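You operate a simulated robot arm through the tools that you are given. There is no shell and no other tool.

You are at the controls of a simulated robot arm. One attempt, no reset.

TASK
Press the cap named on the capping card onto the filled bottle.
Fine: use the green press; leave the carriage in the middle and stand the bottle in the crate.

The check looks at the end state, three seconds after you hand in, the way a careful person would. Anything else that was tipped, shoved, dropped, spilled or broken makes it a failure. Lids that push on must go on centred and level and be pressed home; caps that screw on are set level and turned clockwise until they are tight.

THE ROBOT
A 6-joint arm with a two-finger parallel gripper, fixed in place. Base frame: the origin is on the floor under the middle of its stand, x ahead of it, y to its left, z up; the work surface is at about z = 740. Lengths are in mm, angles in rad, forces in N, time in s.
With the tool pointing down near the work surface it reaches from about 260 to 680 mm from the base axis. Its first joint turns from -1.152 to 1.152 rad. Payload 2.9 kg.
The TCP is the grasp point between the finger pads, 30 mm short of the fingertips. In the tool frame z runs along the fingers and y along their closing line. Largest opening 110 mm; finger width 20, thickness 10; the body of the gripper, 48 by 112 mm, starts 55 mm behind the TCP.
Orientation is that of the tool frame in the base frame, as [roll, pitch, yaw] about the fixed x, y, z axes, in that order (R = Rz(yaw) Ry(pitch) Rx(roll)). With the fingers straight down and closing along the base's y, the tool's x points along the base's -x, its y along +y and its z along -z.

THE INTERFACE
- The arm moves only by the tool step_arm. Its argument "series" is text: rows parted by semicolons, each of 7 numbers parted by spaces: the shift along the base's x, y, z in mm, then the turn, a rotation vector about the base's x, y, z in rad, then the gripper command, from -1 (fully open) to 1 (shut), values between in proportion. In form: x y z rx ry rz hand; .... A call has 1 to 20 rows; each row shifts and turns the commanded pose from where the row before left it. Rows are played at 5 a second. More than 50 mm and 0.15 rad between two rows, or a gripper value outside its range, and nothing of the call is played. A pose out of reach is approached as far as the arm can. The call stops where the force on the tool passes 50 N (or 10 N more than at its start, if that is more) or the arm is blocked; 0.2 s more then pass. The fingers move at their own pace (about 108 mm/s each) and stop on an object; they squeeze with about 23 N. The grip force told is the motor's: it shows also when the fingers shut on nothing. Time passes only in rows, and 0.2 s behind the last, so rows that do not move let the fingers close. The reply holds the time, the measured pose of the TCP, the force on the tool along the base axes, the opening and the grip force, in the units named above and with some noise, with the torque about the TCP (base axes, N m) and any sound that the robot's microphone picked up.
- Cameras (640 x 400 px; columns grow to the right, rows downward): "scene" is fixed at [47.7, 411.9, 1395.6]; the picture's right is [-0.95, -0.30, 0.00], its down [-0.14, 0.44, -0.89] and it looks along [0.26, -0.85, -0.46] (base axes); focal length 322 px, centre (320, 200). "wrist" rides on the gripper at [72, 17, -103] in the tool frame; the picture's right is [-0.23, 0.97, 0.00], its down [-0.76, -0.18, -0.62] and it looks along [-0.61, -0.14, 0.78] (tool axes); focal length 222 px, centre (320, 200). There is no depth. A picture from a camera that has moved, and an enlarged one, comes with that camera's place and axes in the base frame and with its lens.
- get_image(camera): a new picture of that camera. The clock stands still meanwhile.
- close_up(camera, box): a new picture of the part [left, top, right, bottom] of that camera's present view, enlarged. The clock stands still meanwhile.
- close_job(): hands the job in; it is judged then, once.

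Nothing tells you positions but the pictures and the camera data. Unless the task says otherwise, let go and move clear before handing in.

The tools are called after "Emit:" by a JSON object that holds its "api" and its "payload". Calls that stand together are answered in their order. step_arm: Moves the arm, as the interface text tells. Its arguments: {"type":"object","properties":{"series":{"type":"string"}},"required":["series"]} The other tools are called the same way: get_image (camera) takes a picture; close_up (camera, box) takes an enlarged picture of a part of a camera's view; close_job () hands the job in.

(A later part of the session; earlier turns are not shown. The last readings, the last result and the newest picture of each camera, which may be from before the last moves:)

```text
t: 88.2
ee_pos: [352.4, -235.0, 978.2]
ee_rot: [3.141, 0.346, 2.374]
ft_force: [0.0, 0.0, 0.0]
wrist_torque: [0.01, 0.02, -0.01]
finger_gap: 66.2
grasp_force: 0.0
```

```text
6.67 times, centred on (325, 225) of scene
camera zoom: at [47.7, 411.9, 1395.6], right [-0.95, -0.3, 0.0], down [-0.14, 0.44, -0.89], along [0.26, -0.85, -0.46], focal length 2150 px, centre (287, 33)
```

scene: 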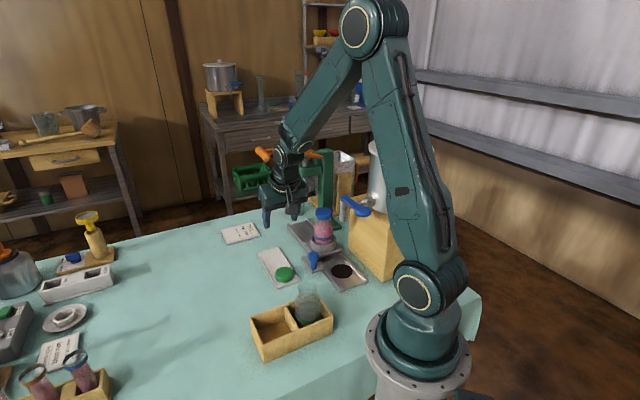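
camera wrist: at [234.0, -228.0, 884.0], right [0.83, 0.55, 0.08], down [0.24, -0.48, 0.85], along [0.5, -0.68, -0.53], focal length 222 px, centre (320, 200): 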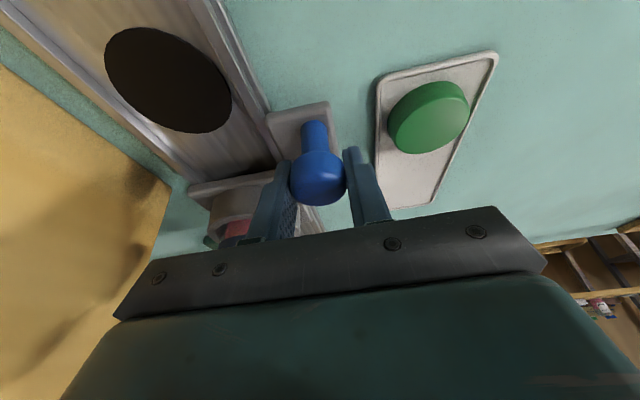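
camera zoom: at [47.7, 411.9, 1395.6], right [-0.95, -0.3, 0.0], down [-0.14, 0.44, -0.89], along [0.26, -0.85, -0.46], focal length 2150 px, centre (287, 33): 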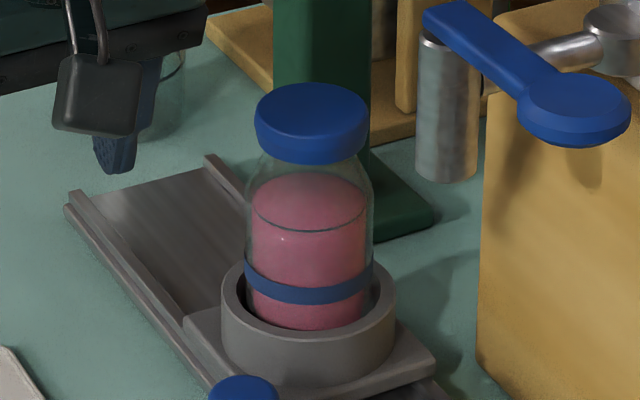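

Emit:
{"api": "close_up", "payload": {"camera": "scene", "box": [300, 190, 350, 240]}}

Emit:
{"api": "close_up", "payload": {"camera": "scene", "box": [305, 185, 345, 250]}}

```text
8.00 times, centred on (325, 215) of scene
camera zoom: at [47.7, 411.9, 1395.6], right [-0.95, -0.3, 0.0], down [-0.14, 0.44, -0.89], along [0.26, -0.85, -0.46], focal length 2580 px, centre (280, 80)
```

zoom: 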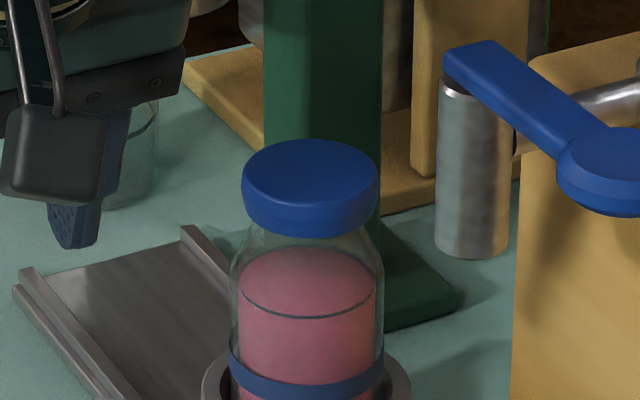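

```text
6.15 times, centred on (325, 218) of scene
camera zoom: at [47.7, 411.9, 1395.6], right [-0.95, -0.3, 0.0], down [-0.14, 0.44, -0.89], along [0.26, -0.85, -0.46], focal length 1985 px, centre (289, 92)
```

zoom: 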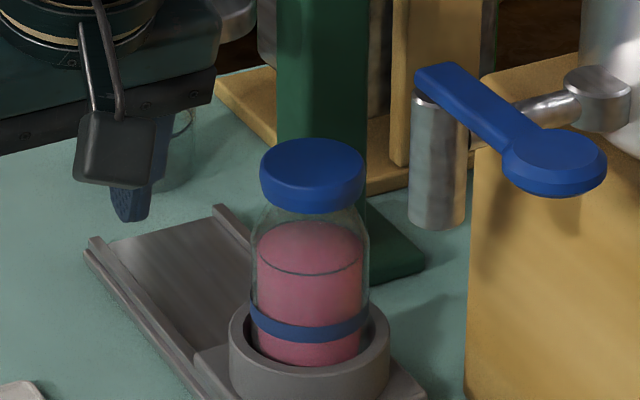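

The cap's skirt now looks crimped in compared with before pressing, and the cap sits level, so the press worked. Next I'll stand the tool vertical, turn it to close along the track, and hover above the bottle to grip it by its body.

Emit:
{"api": "step_arm", "payload": {"series": "0 -8 8 0.0806 0.083 0 -0.6;0 -8 8 0.0806 0.083 0 -1;0 -8 6 0.0806 0.083 0 -1;-4 -12 0 0 0 -0.143 -1;-4 -12 0 0 0 -0.143 -1;-4 -12 0 0 0 -0.143 -1;-4 -12 0 0 0 -0.143 -1;-5 -12 0 0 0 -0.143 -1;-5 -12 0 0 0 -0.143 -1;-5 -12 0 0 0 -0.143 -1;-5 -12 0 0 0 -0.143 -1;-5 -12 0 0 0 -0.143 -1;-5 -12 0 0 0 -0.143 -1;-5 -12 0 0 0 -0.141 -1;0 0 0 0 0 0 -1"}}

Emit:
{"api": "get_image", "payload": {"camera": "wrist"}}

Emit:
{"api": "close_up", "payload": {"camera": "scene", "box": [260, 140, 380, 260]}}

```text
t: 91.4
ee_pos: [299.5, -390.1, 997.6]
ee_rot: [-3.141, 0.0, 0.801]
ft_force: [-0.4, -0.5, 0.2]
wrist_torque: [0.0, 0.01, 0.01]
finger_gap: 110.1
grasp_force: 0.1
```

```text
taken
camera wrist: at [363.0, -350.5, 1101.5], right [0.54, -0.84, 0.0], down [-0.66, -0.42, 0.62], along [-0.52, -0.34, -0.78], focal length 222 px, centre (320, 200)
```

wrist: 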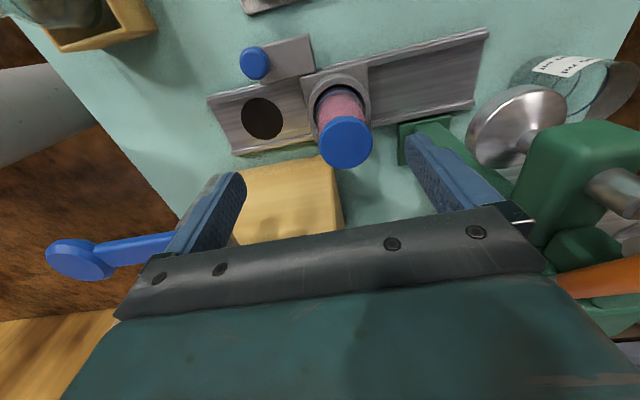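

```text
3.33 times, centred on (320, 200) of scene
camera zoom: at [47.8, 411.9, 1395.6], right [-0.95, -0.3, 0.0], down [-0.14, 0.44, -0.89], along [0.26, -0.85, -0.46], focal length 1075 px, centre (320, 200)
```

zoom: 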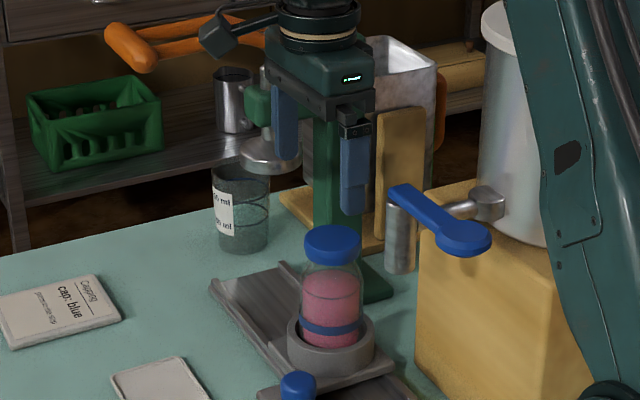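

Emit:
{"api": "step_arm", "payload": {"series": "-1.8 -17.5 -10 0 0 0 -0.64;-1.9 -17.9 -20 0 0 0 -0.64;0 0 0 0 0 0 -0.64;0 0 0 0 0 0 -0.64"}}

Emit:
{"api": "close_up", "payload": {"camera": "wrist", "box": [220, 40, 420, 200]}}

Emit:
{"api": "close_up", "payload": {"camera": "scene", "box": [290, 150, 360, 250]}}

```text
t: 92.4
ee_pos: [295.3, -426.8, 967.7]
ee_rot: [3.141, 0.0, 0.805]
ft_force: [0.3, -0.1, -0.1]
wrist_torque: [0.0, 0.0, -0.01]
finger_gap: 89.8
grasp_force: 0.1
```

```text
2.50 times, centred on (320, 120) of wrist
camera zoom: at [358.9, -385.0, 1070.2], right [0.54, -0.84, 0.0], down [-0.66, -0.42, 0.62], along [-0.52, -0.34, -0.78], focal length 555 px, centre (320, 400)
```

zoom: 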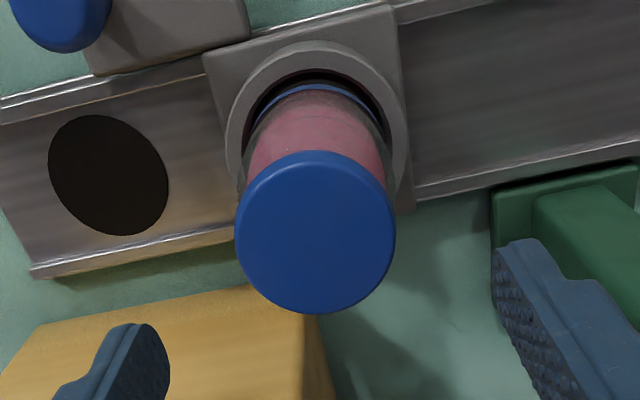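

```text
4.00 times, centred on (325, 200) of scene
camera zoom: at [47.8, 411.9, 1395.6], right [-0.95, -0.3, 0.0], down [-0.14, 0.44, -0.89], along [0.26, -0.85, -0.46], focal length 1290 px, centre (300, 200)
```

zoom: 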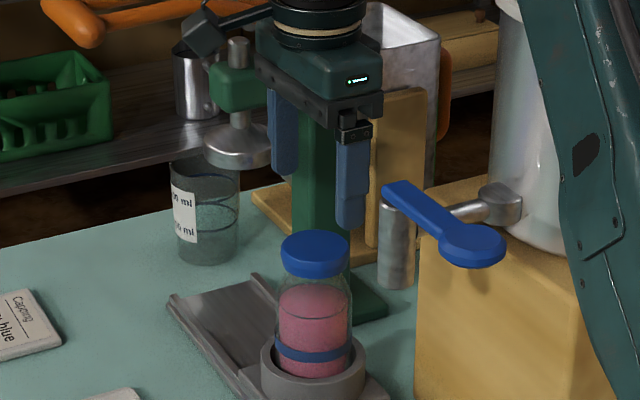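

Emit:
{"api": "step_arm", "payload": {"series": "0.3 0.3 -30 0 0 0 -0.64;0.3 0.3 -30 0 0 0 -0.64;0 0 -30 0 0 0 -0.64;0 0 -20 0 0 0 -0.64;0 0 0 0 0 0 -0.64"}}

Emit:
{"api": "close_up", "payload": {"camera": "scene", "box": [290, 150, 360, 250]}}

Emit:
{"api": "get_image", "payload": {"camera": "wrist"}}

```text
t: 93.6
ee_pos: [298.5, -427.6, 860.3]
ee_rot: [3.142, 0.0, 0.806]
ft_force: [0.4, 0.3, -0.8]
wrist_torque: [0.02, 0.02, -0.03]
finger_gap: 90.4
grasp_force: 0.0
```

```text
4.00 times, centred on (325, 200) of scene
camera zoom: at [47.8, 411.9, 1395.6], right [-0.95, -0.3, 0.0], down [-0.14, 0.44, -0.89], along [0.26, -0.85, -0.46], focal length 1290 px, centre (300, 200)
```

zoom: 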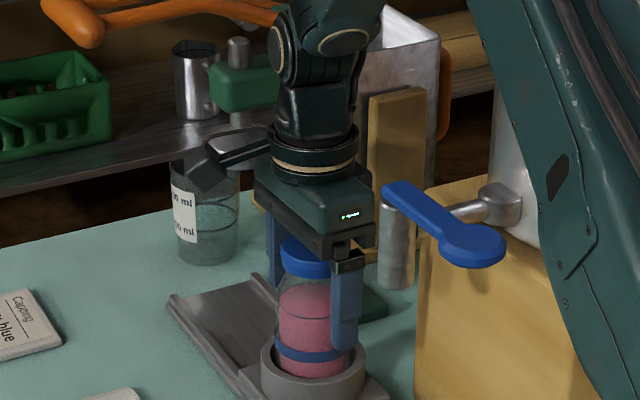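

```text
taken
camera wrist: at [361.7, -385.0, 964.0], right [0.54, -0.84, 0.0], down [-0.66, -0.43, 0.62], along [-0.52, -0.34, -0.78], focal length 222 px, centre (320, 200)
```

wrist: 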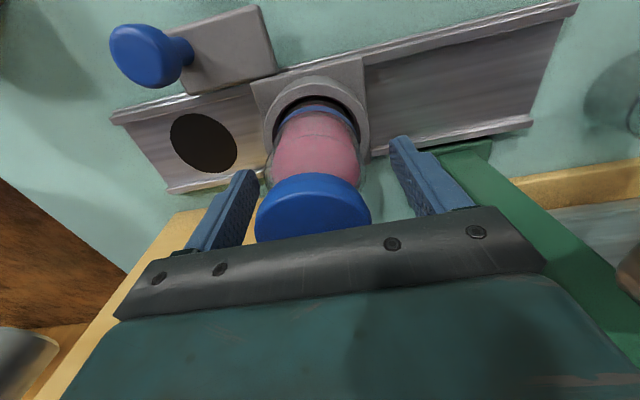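

Emit:
{"api": "step_arm", "payload": {"series": "-1.2 0.2 -5 0 0 0 -0.64;0 0 0 0 0 0 -0.64;0 0 0 0 0 0 -0.64"}}

Emit:
{"api": "close_up", "payload": {"camera": "wrist", "box": [200, 80, 440, 250]}}

Emit:
{"api": "close_up", "payload": {"camera": "scene", "box": [300, 190, 350, 245]}}

```text
t: 94.4
ee_pos: [296.3, -425.2, 855.2]
ee_rot: [3.14, -0.002, 0.804]
ft_force: [0.0, -0.5, 1.5]
wrist_torque: [0.02, -0.01, -0.03]
finger_gap: 90.2
grasp_force: 0.1
```

```text
2.35 times, centred on (320, 165) of wrist
camera zoom: at [359.7, -384.3, 958.6], right [0.54, -0.84, 0.0], down [-0.66, -0.43, 0.62], along [-0.52, -0.34, -0.78], focal length 523 px, centre (320, 282)
```

zoom: 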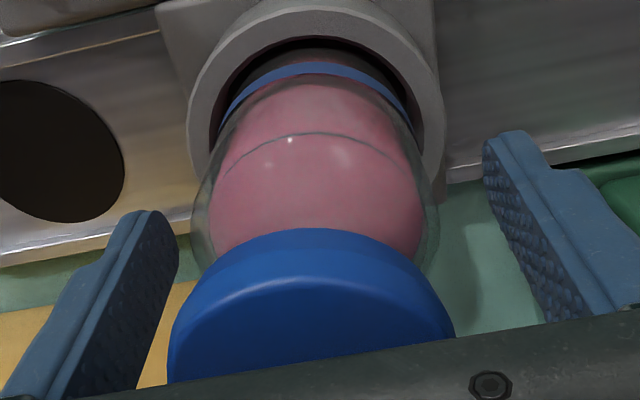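

```text
7.27 times, centred on (325, 218) of scene
camera zoom: at [47.8, 411.9, 1395.6], right [-0.95, -0.3, 0.0], down [-0.14, 0.44, -0.89], along [0.26, -0.85, -0.46], focal length 2346 px, centre (284, 73)
```

zoom: 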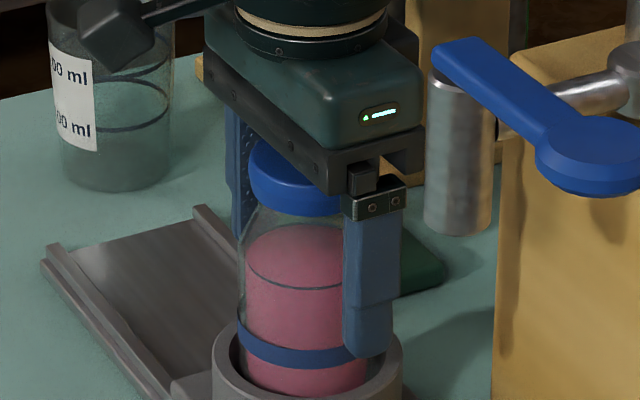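

Fingers straddle the body with the tips above the ring. Closing now.

Emit:
{"api": "step_arm", "payload": {"series": "0 0 0 0 0 0 -0.3;0 0 0 0 0 0 0;0 0 0 0 0 0 0.4;0 0 0 0 0 0 1;0 0 0 0 0 0 1"}}

Emit:
{"api": "close_up", "payload": {"camera": "scene", "box": [300, 190, 350, 245]}}

Emit:
{"api": "close_up", "payload": {"camera": "wrist", "box": [200, 80, 440, 250]}}

```text
t: 95.6
ee_pos: [296.8, -425.1, 855.5]
ee_rot: [3.14, 0.001, 0.804]
ft_force: [-1.3, -0.2, 0.7]
wrist_torque: [0.04, 0.1, 0.04]
finger_gap: 61.4
grasp_force: 22.8
```

```text
7.27 times, centred on (325, 218) of scene
camera zoom: at [47.7, 411.9, 1395.6], right [-0.95, -0.3, 0.0], down [-0.14, 0.44, -0.89], along [0.26, -0.85, -0.46], focal length 2346 px, centre (284, 73)
```

zoom: 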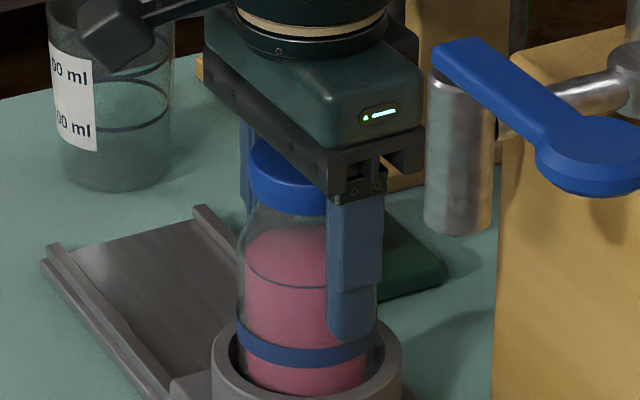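

```text
2.35 times, centred on (320, 165) of wrist
camera zoom: at [359.8, -384.2, 958.6], right [0.54, -0.84, 0.0], down [-0.66, -0.43, 0.62], along [-0.52, -0.34, -0.78], focal length 523 px, centre (320, 282)
```

zoom: 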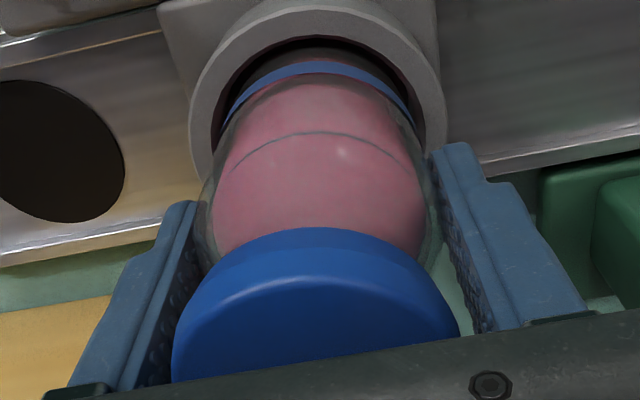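

Gripped at 61.4 mm. I'll lift straight out of the ring, gently at first.

Emit:
{"api": "step_arm", "payload": {"series": "0 0 3 0 0 0 1;0 0 6 0 0 0 1;0 0 10 0 0 0 1;0 0 15 0 0 0 1;0 0 15 0 0 0 1;0 0 0 0 0 0 1"}}

Emit:
{"api": "close_up", "payload": {"camera": "scene", "box": [280, 160, 360, 260]}}

```text
t: 97.0
ee_pos: [295.9, -424.8, 904.9]
ee_rot: [-3.141, -0.002, 0.802]
ft_force: [-0.9, 0.1, -4.4]
wrist_torque: [-0.05, -0.02, 0.01]
finger_gap: 61.5
grasp_force: 22.9
```

```text
4.00 times, centred on (320, 210) of scene
camera zoom: at [47.8, 411.9, 1395.6], right [-0.95, -0.3, 0.0], down [-0.14, 0.44, -0.89], along [0.26, -0.85, -0.46], focal length 1290 px, centre (320, 160)
```

zoom: 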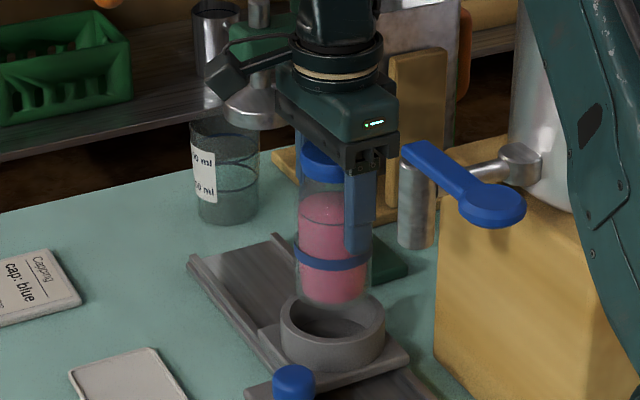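

Emit:
{"api": "step_arm", "payload": {"series": "0 0 20 0 0 0 1;0 0 25 0 0 0 1;0 0 25 0 0 0 1;0 0 25 0 0 0 1;0 0 15 0 0 0 1;2 12 0 0 0 0 1;4 22 0 0 0 0 1;4 28 0 0 0 0 1;4 28 0 0 0 0 1;4 28 0 0 0 0 1;4 28 0 0 0 0 1;4 28 0 0 0 0 1;0 0 0 0 0 0 1"}}

Emit:
{"api": "get_image", "payload": {"camera": "wrist"}}

Emit:
{"api": "get_image", "payload": {"camera": "scene"}}

```text
t: 99.8
ee_pos: [320.4, -248.2, 1011.3]
ee_rot: [-3.141, 0.001, 0.806]
ft_force: [0.4, 0.3, -3.2]
wrist_torque: [0.02, -0.01, -0.02]
finger_gap: 61.6
grasp_force: 23.0
```

```text
taken
camera wrist: at [384.7, -207.5, 1115.9], right [0.54, -0.84, 0.0], down [-0.66, -0.42, 0.62], along [-0.52, -0.34, -0.78], focal length 222 px, centre (320, 200)
```

wrist: 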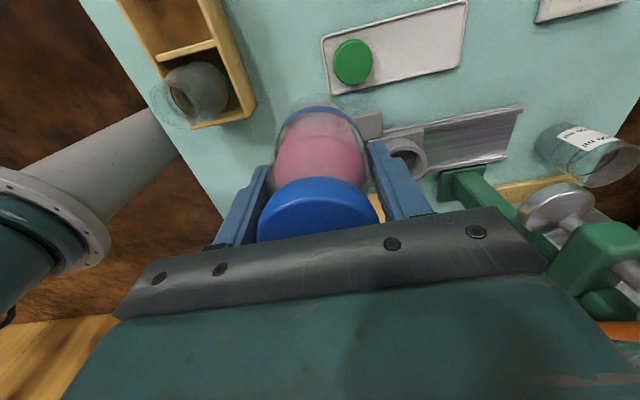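

```text
taken
```

scene: 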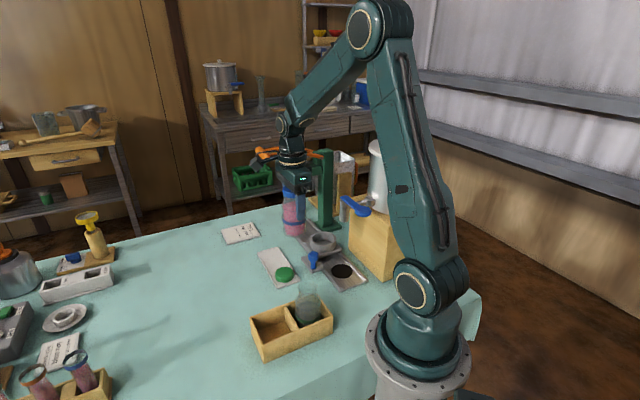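

Emit:
{"api": "step_arm", "payload": {"series": "3 20 0 0 0 0 1;3 25 0 0 0 0 1;3 25 0 0 0 0 1;3 22 0 0 0 0 1;0 0 0 0 0 0 1"}}

Emit:
{"api": "get_image", "payload": {"camera": "wrist"}}

Emit:
{"api": "get_image", "payload": {"camera": "scene"}}

```text
t: 101.0
ee_pos: [334.0, -157.7, 1012.5]
ee_rot: [3.14, 0.001, 0.805]
ft_force: [0.0, -0.8, -3.5]
wrist_torque: [-0.01, 0.0, 0.02]
finger_gap: 61.4
grasp_force: 23.1
```

```text
taken
camera wrist: at [396.6, -116.4, 1116.4], right [0.54, -0.84, 0.0], down [-0.66, -0.42, 0.62], along [-0.52, -0.34, -0.78], focal length 222 px, centre (320, 200)
```

wrist: 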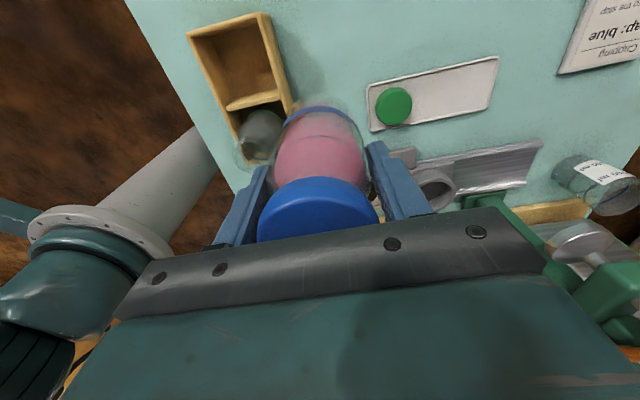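

```text
taken
```

scene: 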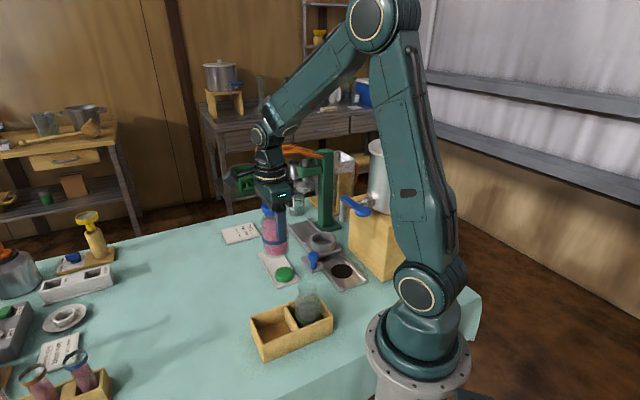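

The crate is in view with its empty compartment. I'll enlarge it to locate its walls and floor.

Emit:
{"api": "close_up", "payload": {"camera": "wrist", "box": [170, 0, 310, 170]}}

Emit:
{"api": "close_up", "payload": {"camera": "scene", "box": [240, 280, 345, 365]}}

```text
2.35 times, centred on (240, 85) of wrist
camera zoom: at [396.6, -116.4, 1116.4], right [0.54, -0.84, 0.0], down [-0.66, -0.42, 0.62], along [-0.52, -0.34, -0.78], focal length 523 px, centre (508, 471)
```

zoom: 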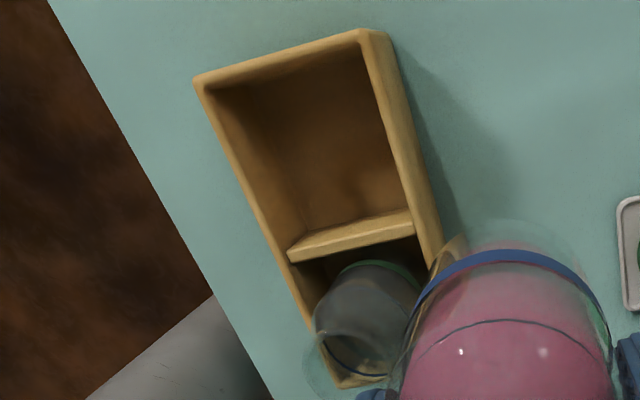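

```text
4.71 times, centred on (292, 322) of scene
camera zoom: at [47.8, 411.9, 1395.6], right [-0.95, -0.3, 0.0], down [-0.14, 0.44, -0.89], along [0.26, -0.85, -0.46], focal length 1518 px, centre (449, -376)
```

zoom: 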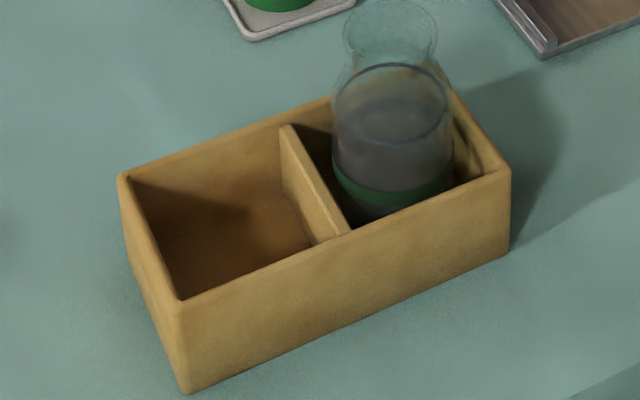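

I need a more central view of the empty compartment. I'll shift so the camera is nearly above it.

Emit:
{"api": "step_arm", "payload": {"series": "-15 14 3 0 0 0 1;-18 16 3 0 0 0 1;-18 16 3 0 0 0 1;-15 14 0 0 0 0 1;0 0 0 0 0 0 1"}}

Emit:
{"api": "get_image", "payload": {"camera": "wrist"}}

Emit:
{"api": "get_image", "payload": {"camera": "scene"}}

```text
t: 102.2
ee_pos: [266.1, -98.0, 1021.5]
ee_rot: [3.139, 0.0, 0.803]
ft_force: [-0.1, -0.1, -3.5]
wrist_torque: [0.0, -0.03, 0.01]
finger_gap: 61.4
grasp_force: 23.0
```

```text
taken
camera wrist: at [328.7, -56.6, 1125.1], right [0.54, -0.84, 0.0], down [-0.66, -0.42, 0.62], along [-0.52, -0.34, -0.78], focal length 222 px, centre (320, 200)
```

wrist: 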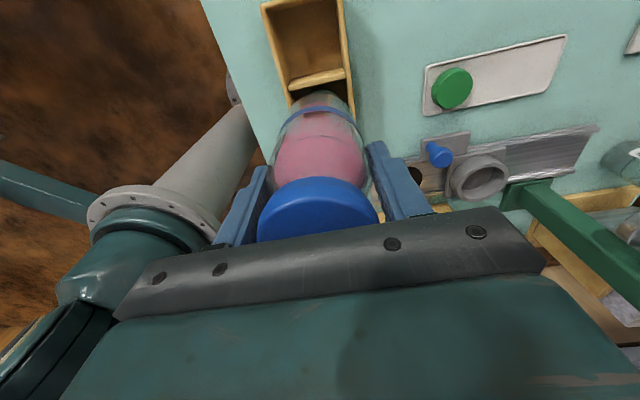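

```text
taken
```

scene: 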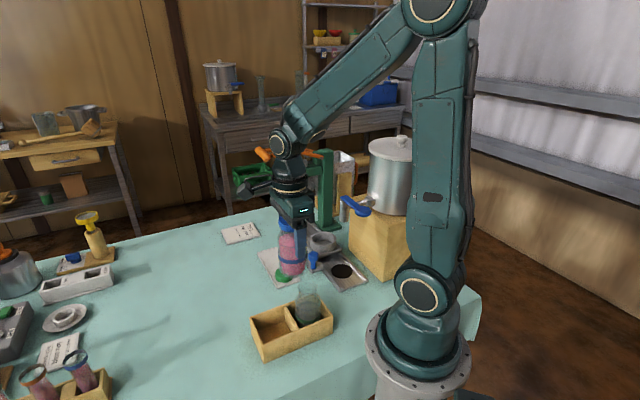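

Emit:
{"api": "close_up", "payload": {"camera": "wrist", "box": [240, 0, 380, 120]}}

Emit:
{"api": "close_up", "payload": {"camera": "wrist", "box": [220, 60, 420, 260]}}

```text
3.33 times, centred on (310, 60) of wrist
camera zoom: at [328.7, -56.6, 1125.1], right [0.54, -0.84, 0.0], down [-0.66, -0.42, 0.62], along [-0.52, -0.34, -0.78], focal length 740 px, centre (353, 667)
```

zoom: 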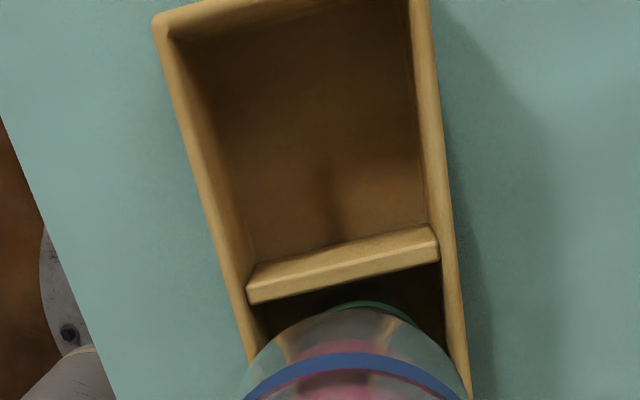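

```text
2.00 times, centred on (320, 160) of wrist
camera zoom: at [328.7, -56.6, 1125.1], right [0.54, -0.84, 0.0], down [-0.66, -0.42, 0.62], along [-0.52, -0.34, -0.78], focal length 444 px, centre (320, 280)
```

zoom: 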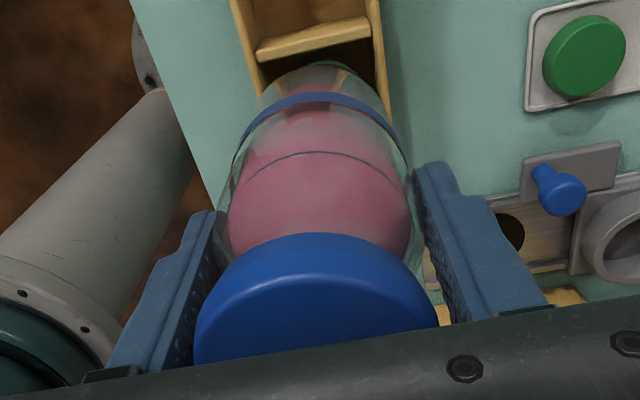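

From this near-overhead view the empty compartment is about 76 x 74 mm, centred near (307.5,-54.8). I'll move over it and check before lowering.

Emit:
{"api": "step_arm", "payload": {"series": "13 13.5 0 0 0 0 1;15 15 0 0 0 0 1;13 13.4 0 0 0 0 1;0 0 0 0 0 0 1;0 0 0 0 0 0 1"}}

Emit:
{"api": "get_image", "payload": {"camera": "wrist"}}

Emit:
{"api": "close_up", "payload": {"camera": "scene", "box": [220, 210, 350, 370]}}

```text
t: 103.4
ee_pos: [310.2, -57.6, 1020.1]
ee_rot: [-3.141, 0.0, 0.802]
ft_force: [0.5, 0.7, -3.4]
wrist_torque: [-0.02, -0.02, 0.04]
finger_gap: 61.4
grasp_force: 22.9
```

```text
taken
camera wrist: at [372.4, -16.4, 1123.3], right [0.54, -0.84, 0.0], down [-0.66, -0.43, 0.62], along [-0.52, -0.34, -0.78], focal length 222 px, centre (320, 200)
```

wrist: 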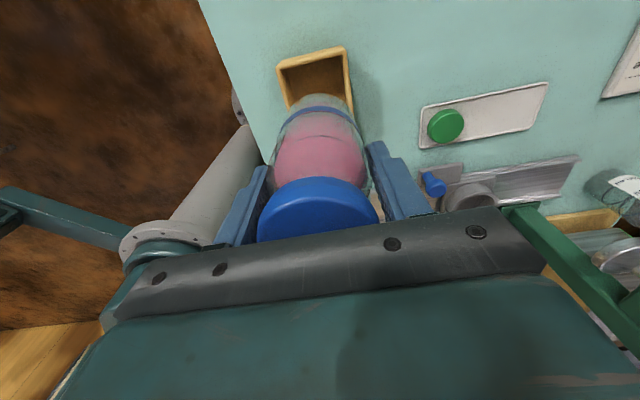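

```text
2.50 times, centred on (285, 290) of scene
camera zoom: at [47.8, 411.9, 1395.6], right [-0.95, -0.3, 0.0], down [-0.14, 0.44, -0.89], along [0.26, -0.85, -0.46], focal length 806 px, centre (408, -25)
```

zoom: 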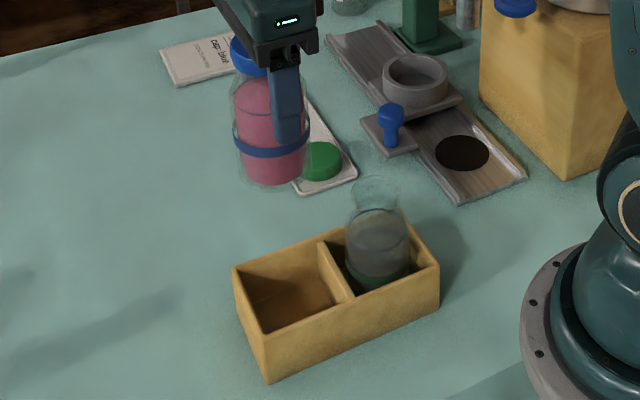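

Emit:
{"api": "close_up", "payload": {"camera": "wrist", "box": [250, 30, 390, 150]}}

```text
3.33 times, centred on (320, 90) of wrist
camera zoom: at [372.4, -16.4, 1123.3], right [0.54, -0.84, 0.0], down [-0.66, -0.43, 0.62], along [-0.52, -0.34, -0.78], focal length 740 px, centre (320, 567)
```

zoom: 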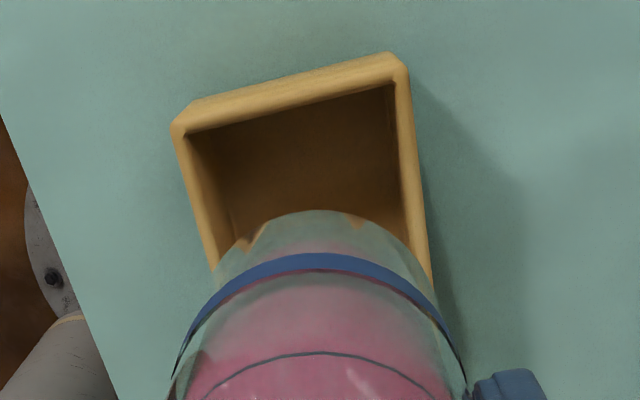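

Emit:
{"api": "step_arm", "payload": {"series": "-0.9 0.9 -20 0 0 0 1;-0.9 0.8 -25 0 0 0 1;0 0 -25 0 0 0 1;0 0 -25 0 0 0 1;0 0 -8 0 0 0 1;0 0 0 0 0 0 1;0 0 0 0 0 0 1"}}

Emit:
{"api": "close_up", "payload": {"camera": "wrist", "box": [240, 40, 400, 180]}}

Emit:
{"api": "close_up", "payload": {"camera": "scene", "box": [230, 240, 350, 370]}}

```text
t: 105.0
ee_pos: [306.3, -54.6, 919.2]
ee_rot: [3.141, 0.001, 0.805]
ft_force: [0.2, 0.6, -2.9]
wrist_torque: [-0.03, 0.0, 0.01]
finger_gap: 61.7
grasp_force: 23.3
```

```text
2.86 times, centred on (320, 110) of wrist
camera zoom: at [369.7, -13.7, 1022.2], right [0.54, -0.84, 0.0], down [-0.66, -0.43, 0.62], along [-0.52, -0.34, -0.78], focal length 635 px, centre (320, 457)
```

zoom: 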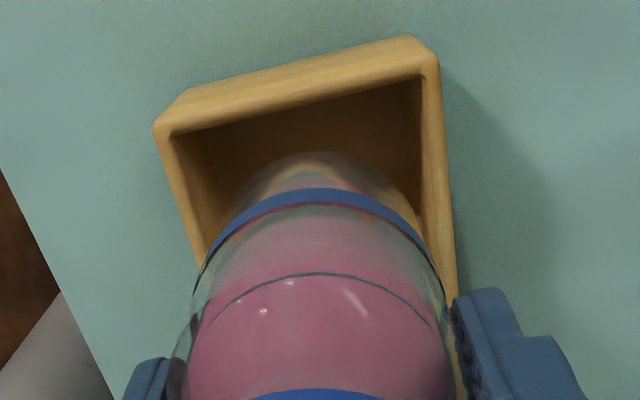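

```text
3.08 times, centred on (290, 305) of scene
camera zoom: at [47.8, 411.9, 1395.6], right [-0.95, -0.3, 0.0], down [-0.14, 0.44, -0.89], along [0.26, -0.85, -0.46], focal length 992 px, centre (412, -123)
```

zoom: 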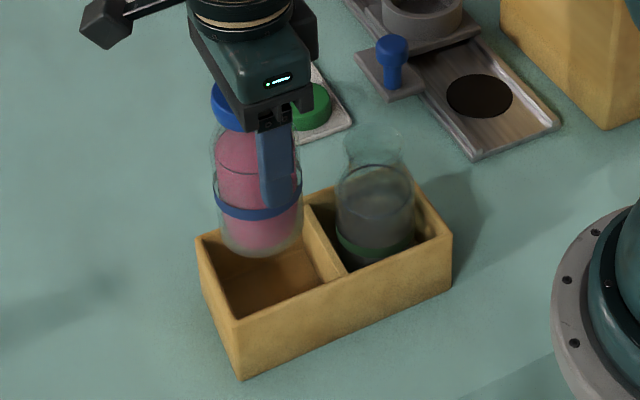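

Aligned within about 1 mm. I'll lower the bottle into the compartment.

Emit:
{"api": "step_arm", "payload": {"series": "0 0 -10 0 0 0 1;0 0 -12 0 0 0 1;0 0 -12 0 0 0 1;0 0 -8 0 0 0 1;0 0 0 0 0 0 1"}}

Emit:
{"api": "close_up", "payload": {"camera": "scene", "box": [230, 240, 350, 370]}}

Emit:
{"api": "close_up", "payload": {"camera": "wrist", "box": [240, 40, 400, 180]}}

```text
t: 106.2
ee_pos: [306.5, -55.8, 877.6]
ee_rot: [3.14, -0.002, 0.804]
ft_force: [0.6, -0.2, -3.5]
wrist_torque: [-0.01, 0.03, -0.02]
finger_gap: 61.4
grasp_force: 22.8
```

```text
3.08 times, centred on (290, 305) of scene
camera zoom: at [47.8, 411.9, 1395.6], right [-0.95, -0.3, 0.0], down [-0.14, 0.44, -0.89], along [0.26, -0.85, -0.46], focal length 992 px, centre (412, -123)
```

zoom: 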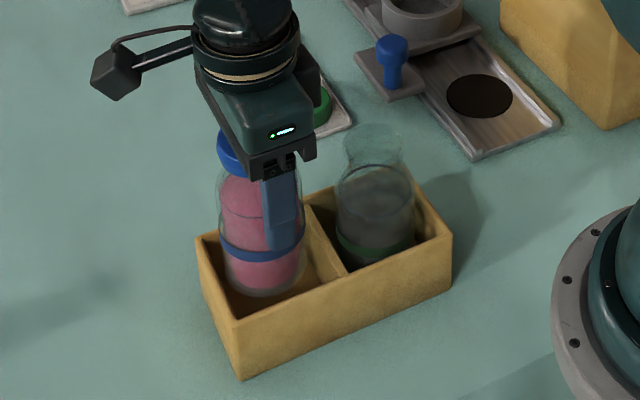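

```text
2.86 times, centred on (320, 110) of wrist
camera zoom: at [369.9, -14.4, 981.1], right [0.54, -0.84, 0.0], down [-0.66, -0.43, 0.62], along [-0.52, -0.34, -0.78], focal length 635 px, centre (320, 457)
```

zoom: 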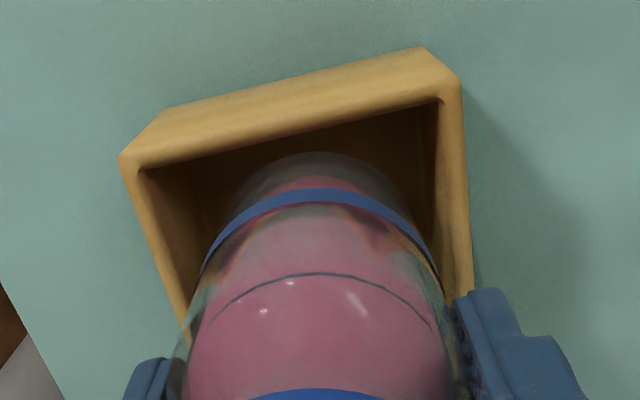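

Emit:
{"api": "step_arm", "payload": {"series": "0 0 -6 0 0 0 1;0 0 -6 0 0 0 1;0 0 -4 0 0 0 1;0 0 0 0 0 0 1"}}

```text
t: 107.2
ee_pos: [307.1, -55.4, 860.7]
ee_rot: [3.14, -0.001, 0.804]
ft_force: [-0.6, 0.6, -3.0]
wrist_torque: [0.0, 0.01, -0.01]
finger_gap: 61.4
grasp_force: 22.9
```

Emit:
{"api": "step_arm", "payload": {"series": "0 0 -3 0 0 0 1;0 0 -3 0 0 0 1;0 0 0 0 0 0 1"}}

Emit:
{"api": "close_up", "payload": {"camera": "scene", "box": [230, 240, 350, 370]}}

```text
t: 108.0
ee_pos: [307.6, -56.9, 855.0]
ee_rot: [-3.141, 0.001, 0.804]
ft_force: [0.4, 0.2, -4.1]
wrist_torque: [-0.03, 0.0, -0.01]
finger_gap: 61.2
grasp_force: 23.2
```

```text
3.08 times, centred on (290, 305) of scene
camera zoom: at [47.8, 411.9, 1395.6], right [-0.95, -0.3, 0.0], down [-0.14, 0.44, -0.89], along [0.26, -0.85, -0.46], focal length 992 px, centre (412, -123)
```

zoom: 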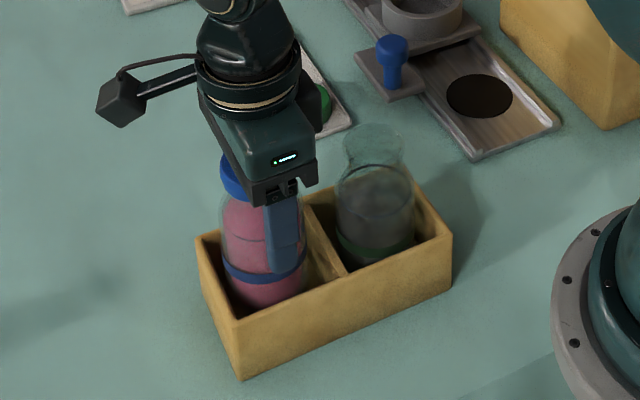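

Emit:
{"api": "step_arm", "payload": {"series": "0 0 -2.5 0 0 0 1;0 0 -2.5 0 0 0 1;0 0 0 0 0 0 1"}}

```text
t: 108.8
ee_pos: [306.9, -55.8, 850.8]
ee_rot: [3.14, 0.002, 0.805]
ft_force: [0.0, 0.3, -2.6]
wrist_torque: [0.02, -0.01, -0.06]
finger_gap: 61.5
grasp_force: 22.3
```

Emit:
{"api": "step_arm", "payload": {"series": "0 0 -2 0 0 0 1;0 0 -2 0 0 0 1;0 0 0 0 0 0 1"}}

```text
t: 109.6
ee_pos: [307.3, -55.9, 846.1]
ee_rot: [3.139, 0.002, 0.805]
ft_force: [0.2, -0.8, -3.5]
wrist_torque: [-0.02, 0.0, 0.0]
finger_gap: 61.5
grasp_force: 23.1
```

Emit:
{"api": "step_arm", "payload": {"series": "0 0 -2 0 0 0 1;0 0 -1.5 0 0 0 1;0 0 0 0 0 0 1"}}

Emit:
{"api": "close_up", "payload": {"camera": "scene", "box": [230, 270, 350, 370]}}

```text
t: 110.4
ee_pos: [308.1, -56.3, 841.4]
ee_rot: [3.141, 0.0, 0.805]
ft_force: [0.6, -0.2, -3.3]
wrist_torque: [0.01, 0.01, 0.0]
finger_gap: 61.5
grasp_force: 23.2
```

```text
4.00 times, centred on (290, 320) of scene
camera zoom: at [47.8, 411.9, 1395.6], right [-0.95, -0.3, 0.0], down [-0.14, 0.44, -0.89], along [0.26, -0.85, -0.46], focal length 1290 px, centre (440, -280)
```

zoom: 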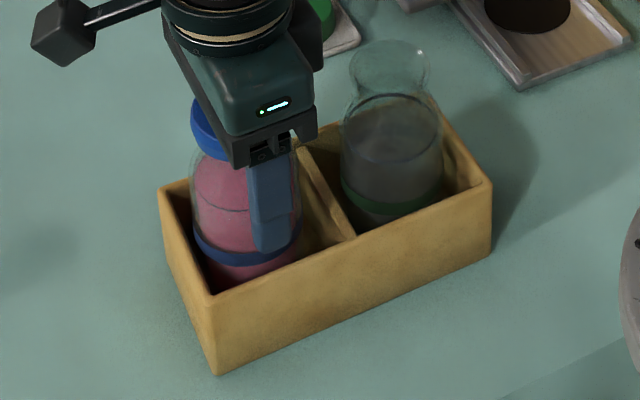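

Emit:
{"api": "step_arm", "payload": {"series": "0 0 -1.5 0 0 0 1;0 0 -1 0 0 0 1;0 0 0 0 0 0 1"}}

```text
t: 111.2
ee_pos: [308.6, -55.5, 839.3]
ee_rot: [3.14, 0.0, 0.804]
ft_force: [-0.1, 0.1, -5.1]
wrist_torque: [0.02, 0.04, 0.02]
finger_gap: 61.5
grasp_force: 23.2
```

Emit:
{"api": "step_arm", "payload": {"series": "0 0 -1 0 0 0 1;0 0 -1 0 0 0 1;0 0 0 0 0 0 1"}}

Emit:
{"api": "close_up", "payload": {"camera": "scene", "box": [250, 280, 320, 350]}}

Emit:
{"api": "get_image", "payload": {"camera": "wrist"}}

```text
t: 112.0
ee_pos: [307.7, -55.0, 836.2]
ee_rot: [3.141, 0.0, 0.805]
ft_force: [0.3, -0.5, -3.3]
wrist_torque: [0.02, 0.03, 0.0]
finger_gap: 61.6
grasp_force: 23.0
```

```text
5.71 times, centred on (285, 315) of scene
camera zoom: at [47.8, 411.9, 1395.6], right [-0.95, -0.3, 0.0], down [-0.14, 0.44, -0.89], along [0.26, -0.85, -0.46], focal length 1843 px, centre (520, -457)
```

zoom: 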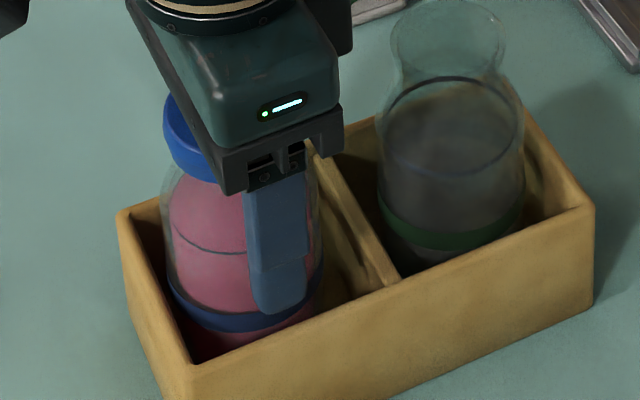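

```text
taken
camera wrist: at [371.1, -14.1, 940.2], right [0.54, -0.84, 0.0], down [-0.66, -0.43, 0.62], along [-0.52, -0.34, -0.78], focal length 222 px, centre (320, 200)
```

wrist: 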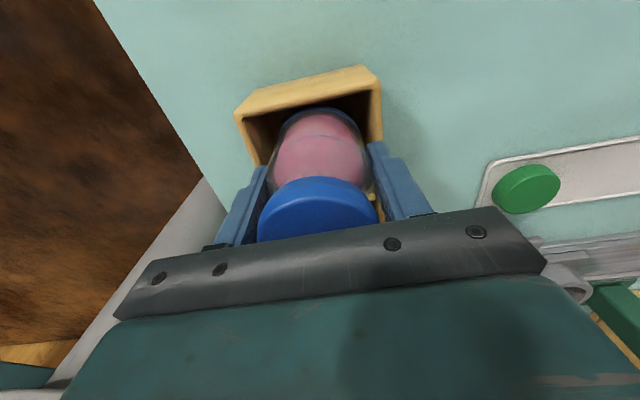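

Emit:
{"api": "step_arm", "payload": {"series": "0 0 -1 0 0 0 1;0 0 0 0 0 0 1"}}

```text
t: 112.6
ee_pos: [307.5, -55.8, 836.0]
ee_rot: [-3.141, 0.001, 0.804]
ft_force: [-0.2, -0.6, -3.1]
wrist_torque: [0.0, -0.01, -0.01]
finger_gap: 61.5
grasp_force: 22.8
```

Emit:
{"api": "step_arm", "payload": {"series": "0 0 -1 0 0 0 1;0 0 0 0 0 0 1"}}

Emit:
{"api": "close_up", "payload": {"camera": "wrist", "box": [220, 60, 420, 220]}}

Emit:
{"api": "close_up", "payload": {"camera": "scene", "box": [262, 300, 312, 345]}}

```text
t: 113.2
ee_pos: [307.7, -55.8, 835.4]
ee_rot: [3.141, -0.001, 0.804]
ft_force: [-2.2, -1.7, 12.1]
wrist_torque: [0.15, 0.37, 0.04]
finger_gap: 61.4
grasp_force: 23.0
```

```text
2.50 times, centred on (320, 140) of wrist
camera zoom: at [370.6, -14.4, 938.8], right [0.54, -0.84, 0.0], down [-0.66, -0.42, 0.62], along [-0.52, -0.34, -0.78], focal length 555 px, centre (320, 350)
```

zoom: 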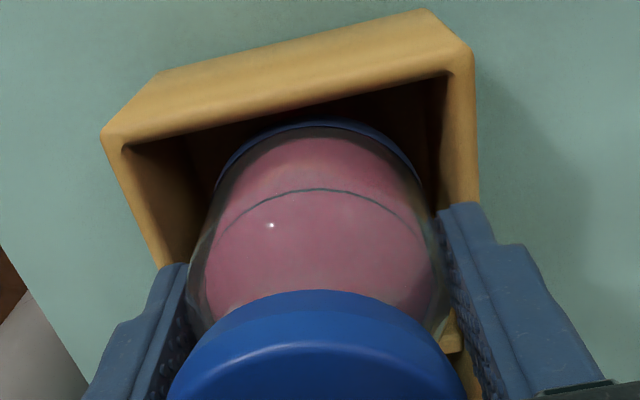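

```text
8.89 times, centred on (287, 322) of scene
camera zoom: at [47.6, 411.9, 1395.6], right [-0.95, -0.3, 0.0], down [-0.14, 0.44, -0.89], along [0.26, -0.85, -0.46], focal length 2867 px, centre (613, -889)
```

zoom: 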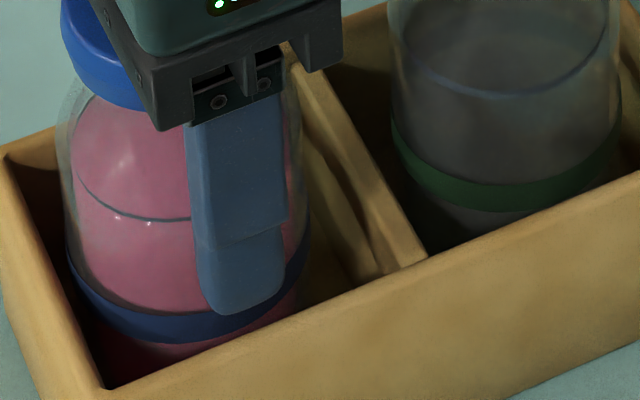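

Contact is felt and the band height matches the neighbouring bottle, so it's on the crate floor. I'll ease the load, open only slightly, and rise before opening wide.

Emit:
{"api": "step_arm", "payload": {"series": "0 0 0.8 0 0 0 1;0 0 0 0 0 0 0.2;0 0 0 0 0 0 -0.18;0 0 0 0 0 0 -0.2;0 0 0 0 0 0 -0.2"}}

Emit:
{"api": "close_up", "payload": {"camera": "scene", "box": [250, 280, 320, 350]}}

Emit:
{"api": "close_up", "payload": {"camera": "wrist", "box": [220, 60, 420, 220]}}

```text
t: 114.4
ee_pos: [306.7, -55.0, 836.1]
ee_rot: [3.142, 0.001, 0.805]
ft_force: [0.6, 0.0, 0.3]
wrist_torque: [-0.03, 0.01, 0.03]
finger_gap: 66.0
grasp_force: 0.1
```

```text
5.71 times, centred on (285, 315) of scene
camera zoom: at [47.7, 411.9, 1395.6], right [-0.95, -0.3, 0.0], down [-0.14, 0.44, -0.89], along [0.26, -0.85, -0.46], focal length 1843 px, centre (520, -457)
```

zoom: 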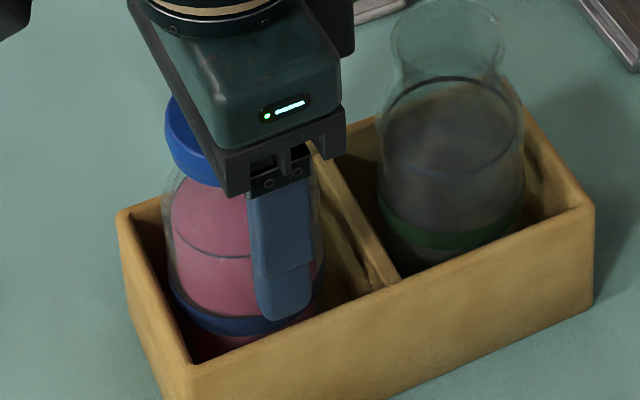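

```text
2.50 times, centred on (320, 140) of wrist
camera zoom: at [370.2, -13.8, 939.8], right [0.54, -0.84, 0.0], down [-0.66, -0.43, 0.62], along [-0.52, -0.34, -0.78], focal length 555 px, centre (320, 350)
```

zoom: 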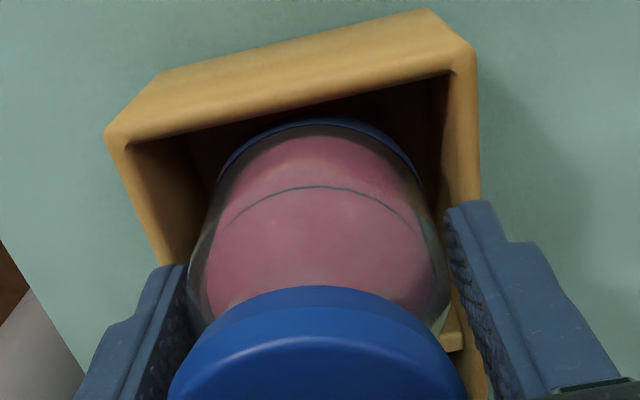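

Released cleanly with zero force. Rising straight up.

Emit:
{"api": "step_arm", "payload": {"series": "0 0 3 0 0 0 -0.2;0 0 6 0 0 0 -0.25;0 0 10 0 0 0 -0.4;0 0 0 0 0 0 -0.4"}}

Emit:
{"api": "close_up", "payload": {"camera": "scene", "box": [250, 280, 320, 350]}}

```text
t: 115.4
ee_pos: [309.3, -56.2, 857.5]
ee_rot: [3.138, -0.001, 0.804]
ft_force: [0.6, -0.2, 0.2]
wrist_torque: [0.03, 0.01, 0.01]
finger_gap: 76.9
grasp_force: 0.2
```

```text
5.71 times, centred on (285, 315) of scene
camera zoom: at [47.7, 411.9, 1395.6], right [-0.95, -0.3, 0.0], down [-0.14, 0.44, -0.89], along [0.26, -0.85, -0.46], focal length 1843 px, centre (520, -457)
```

zoom: 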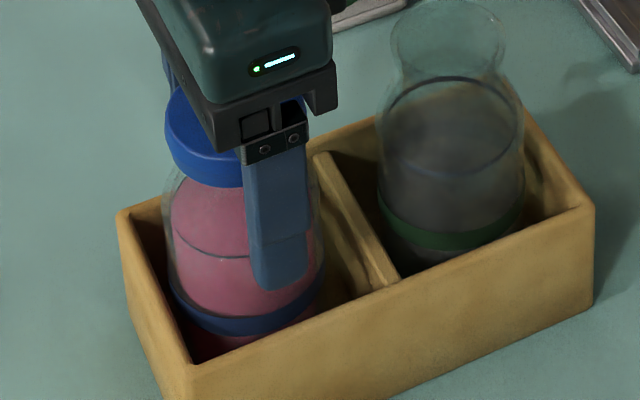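

Emit:
{"api": "step_arm", "payload": {"series": "0 0 10 0 0 0 -0.8;0 0 20 0 0 0 -0.8;0 0 30 0 0 0 -0.8;0 0 35 0 0 0 -0.8;0 0 35 0 0 0 -0.8;10 5 30 0 0 0 -0.8;20 10 20 0 0 0 -0.8;0 0 0 0 0 0 -0.8"}}

Emit:
{"api": "get_image", "payload": {"camera": "scene"}}

Emit:
{"api": "close_up", "payload": {"camera": "scene", "box": [240, 270, 345, 365]}}

Emit:
{"api": "close_up", "payload": {"camera": "scene", "box": [240, 130, 380, 300]}}

Emit:
{"api": "get_image", "payload": {"camera": "wrist"}}

```text
t: 117.2
ee_pos: [334.7, -40.5, 1038.2]
ee_rot: [-3.141, 0.0, 0.806]
ft_force: [0.4, -0.9, -0.1]
wrist_torque: [-0.03, -0.01, 0.0]
finger_gap: 98.9
grasp_force: 0.0
```

```text
taken
```

scene: 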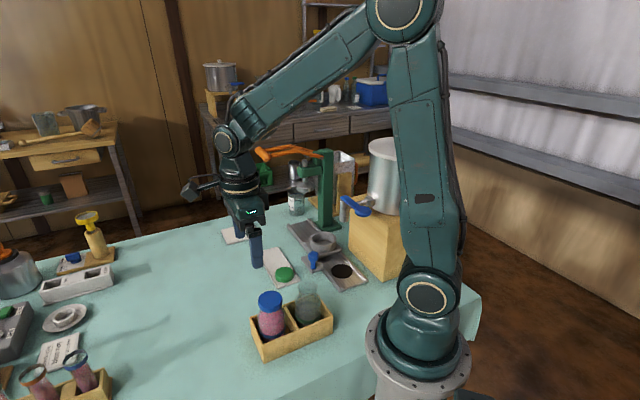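

```text
4.21 times, centred on (292, 318) of scene
camera zoom: at [47.7, 411.9, 1395.6], right [-0.95, -0.3, 0.0], down [-0.14, 0.44, -0.89], along [0.26, -0.85, -0.46], focal length 1358 px, centre (436, -295)
```

zoom: 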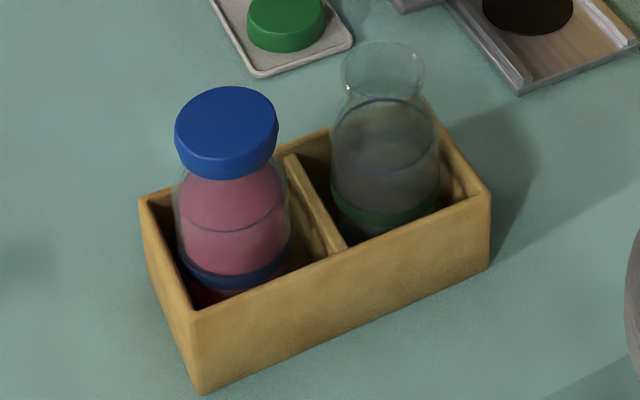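

```text
2.35 times, centred on (310, 215) of scene
camera zoom: at [47.7, 411.9, 1395.6], right [-0.95, -0.3, 0.0], down [-0.14, 0.44, -0.89], along [0.26, -0.85, -0.46], focal length 759 px, centre (344, 165)
```

zoom: 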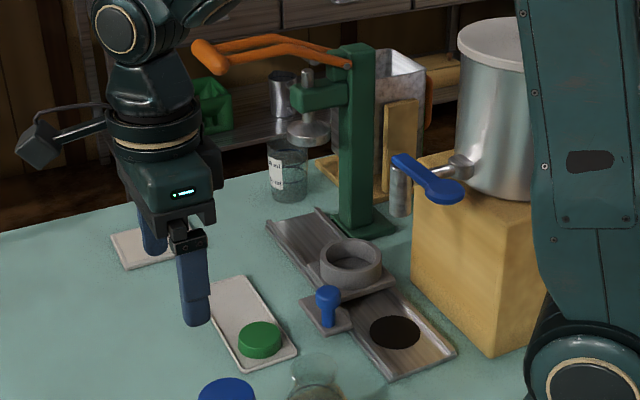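

```text
taken
camera wrist: at [399.3, 1.2, 1141.5], right [0.54, -0.84, 0.0], down [-0.66, -0.43, 0.62], along [-0.52, -0.34, -0.78], focal length 222 px, centre (320, 200)
```

wrist: 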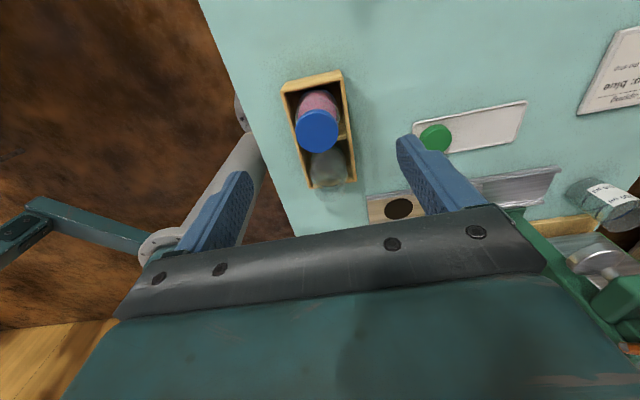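

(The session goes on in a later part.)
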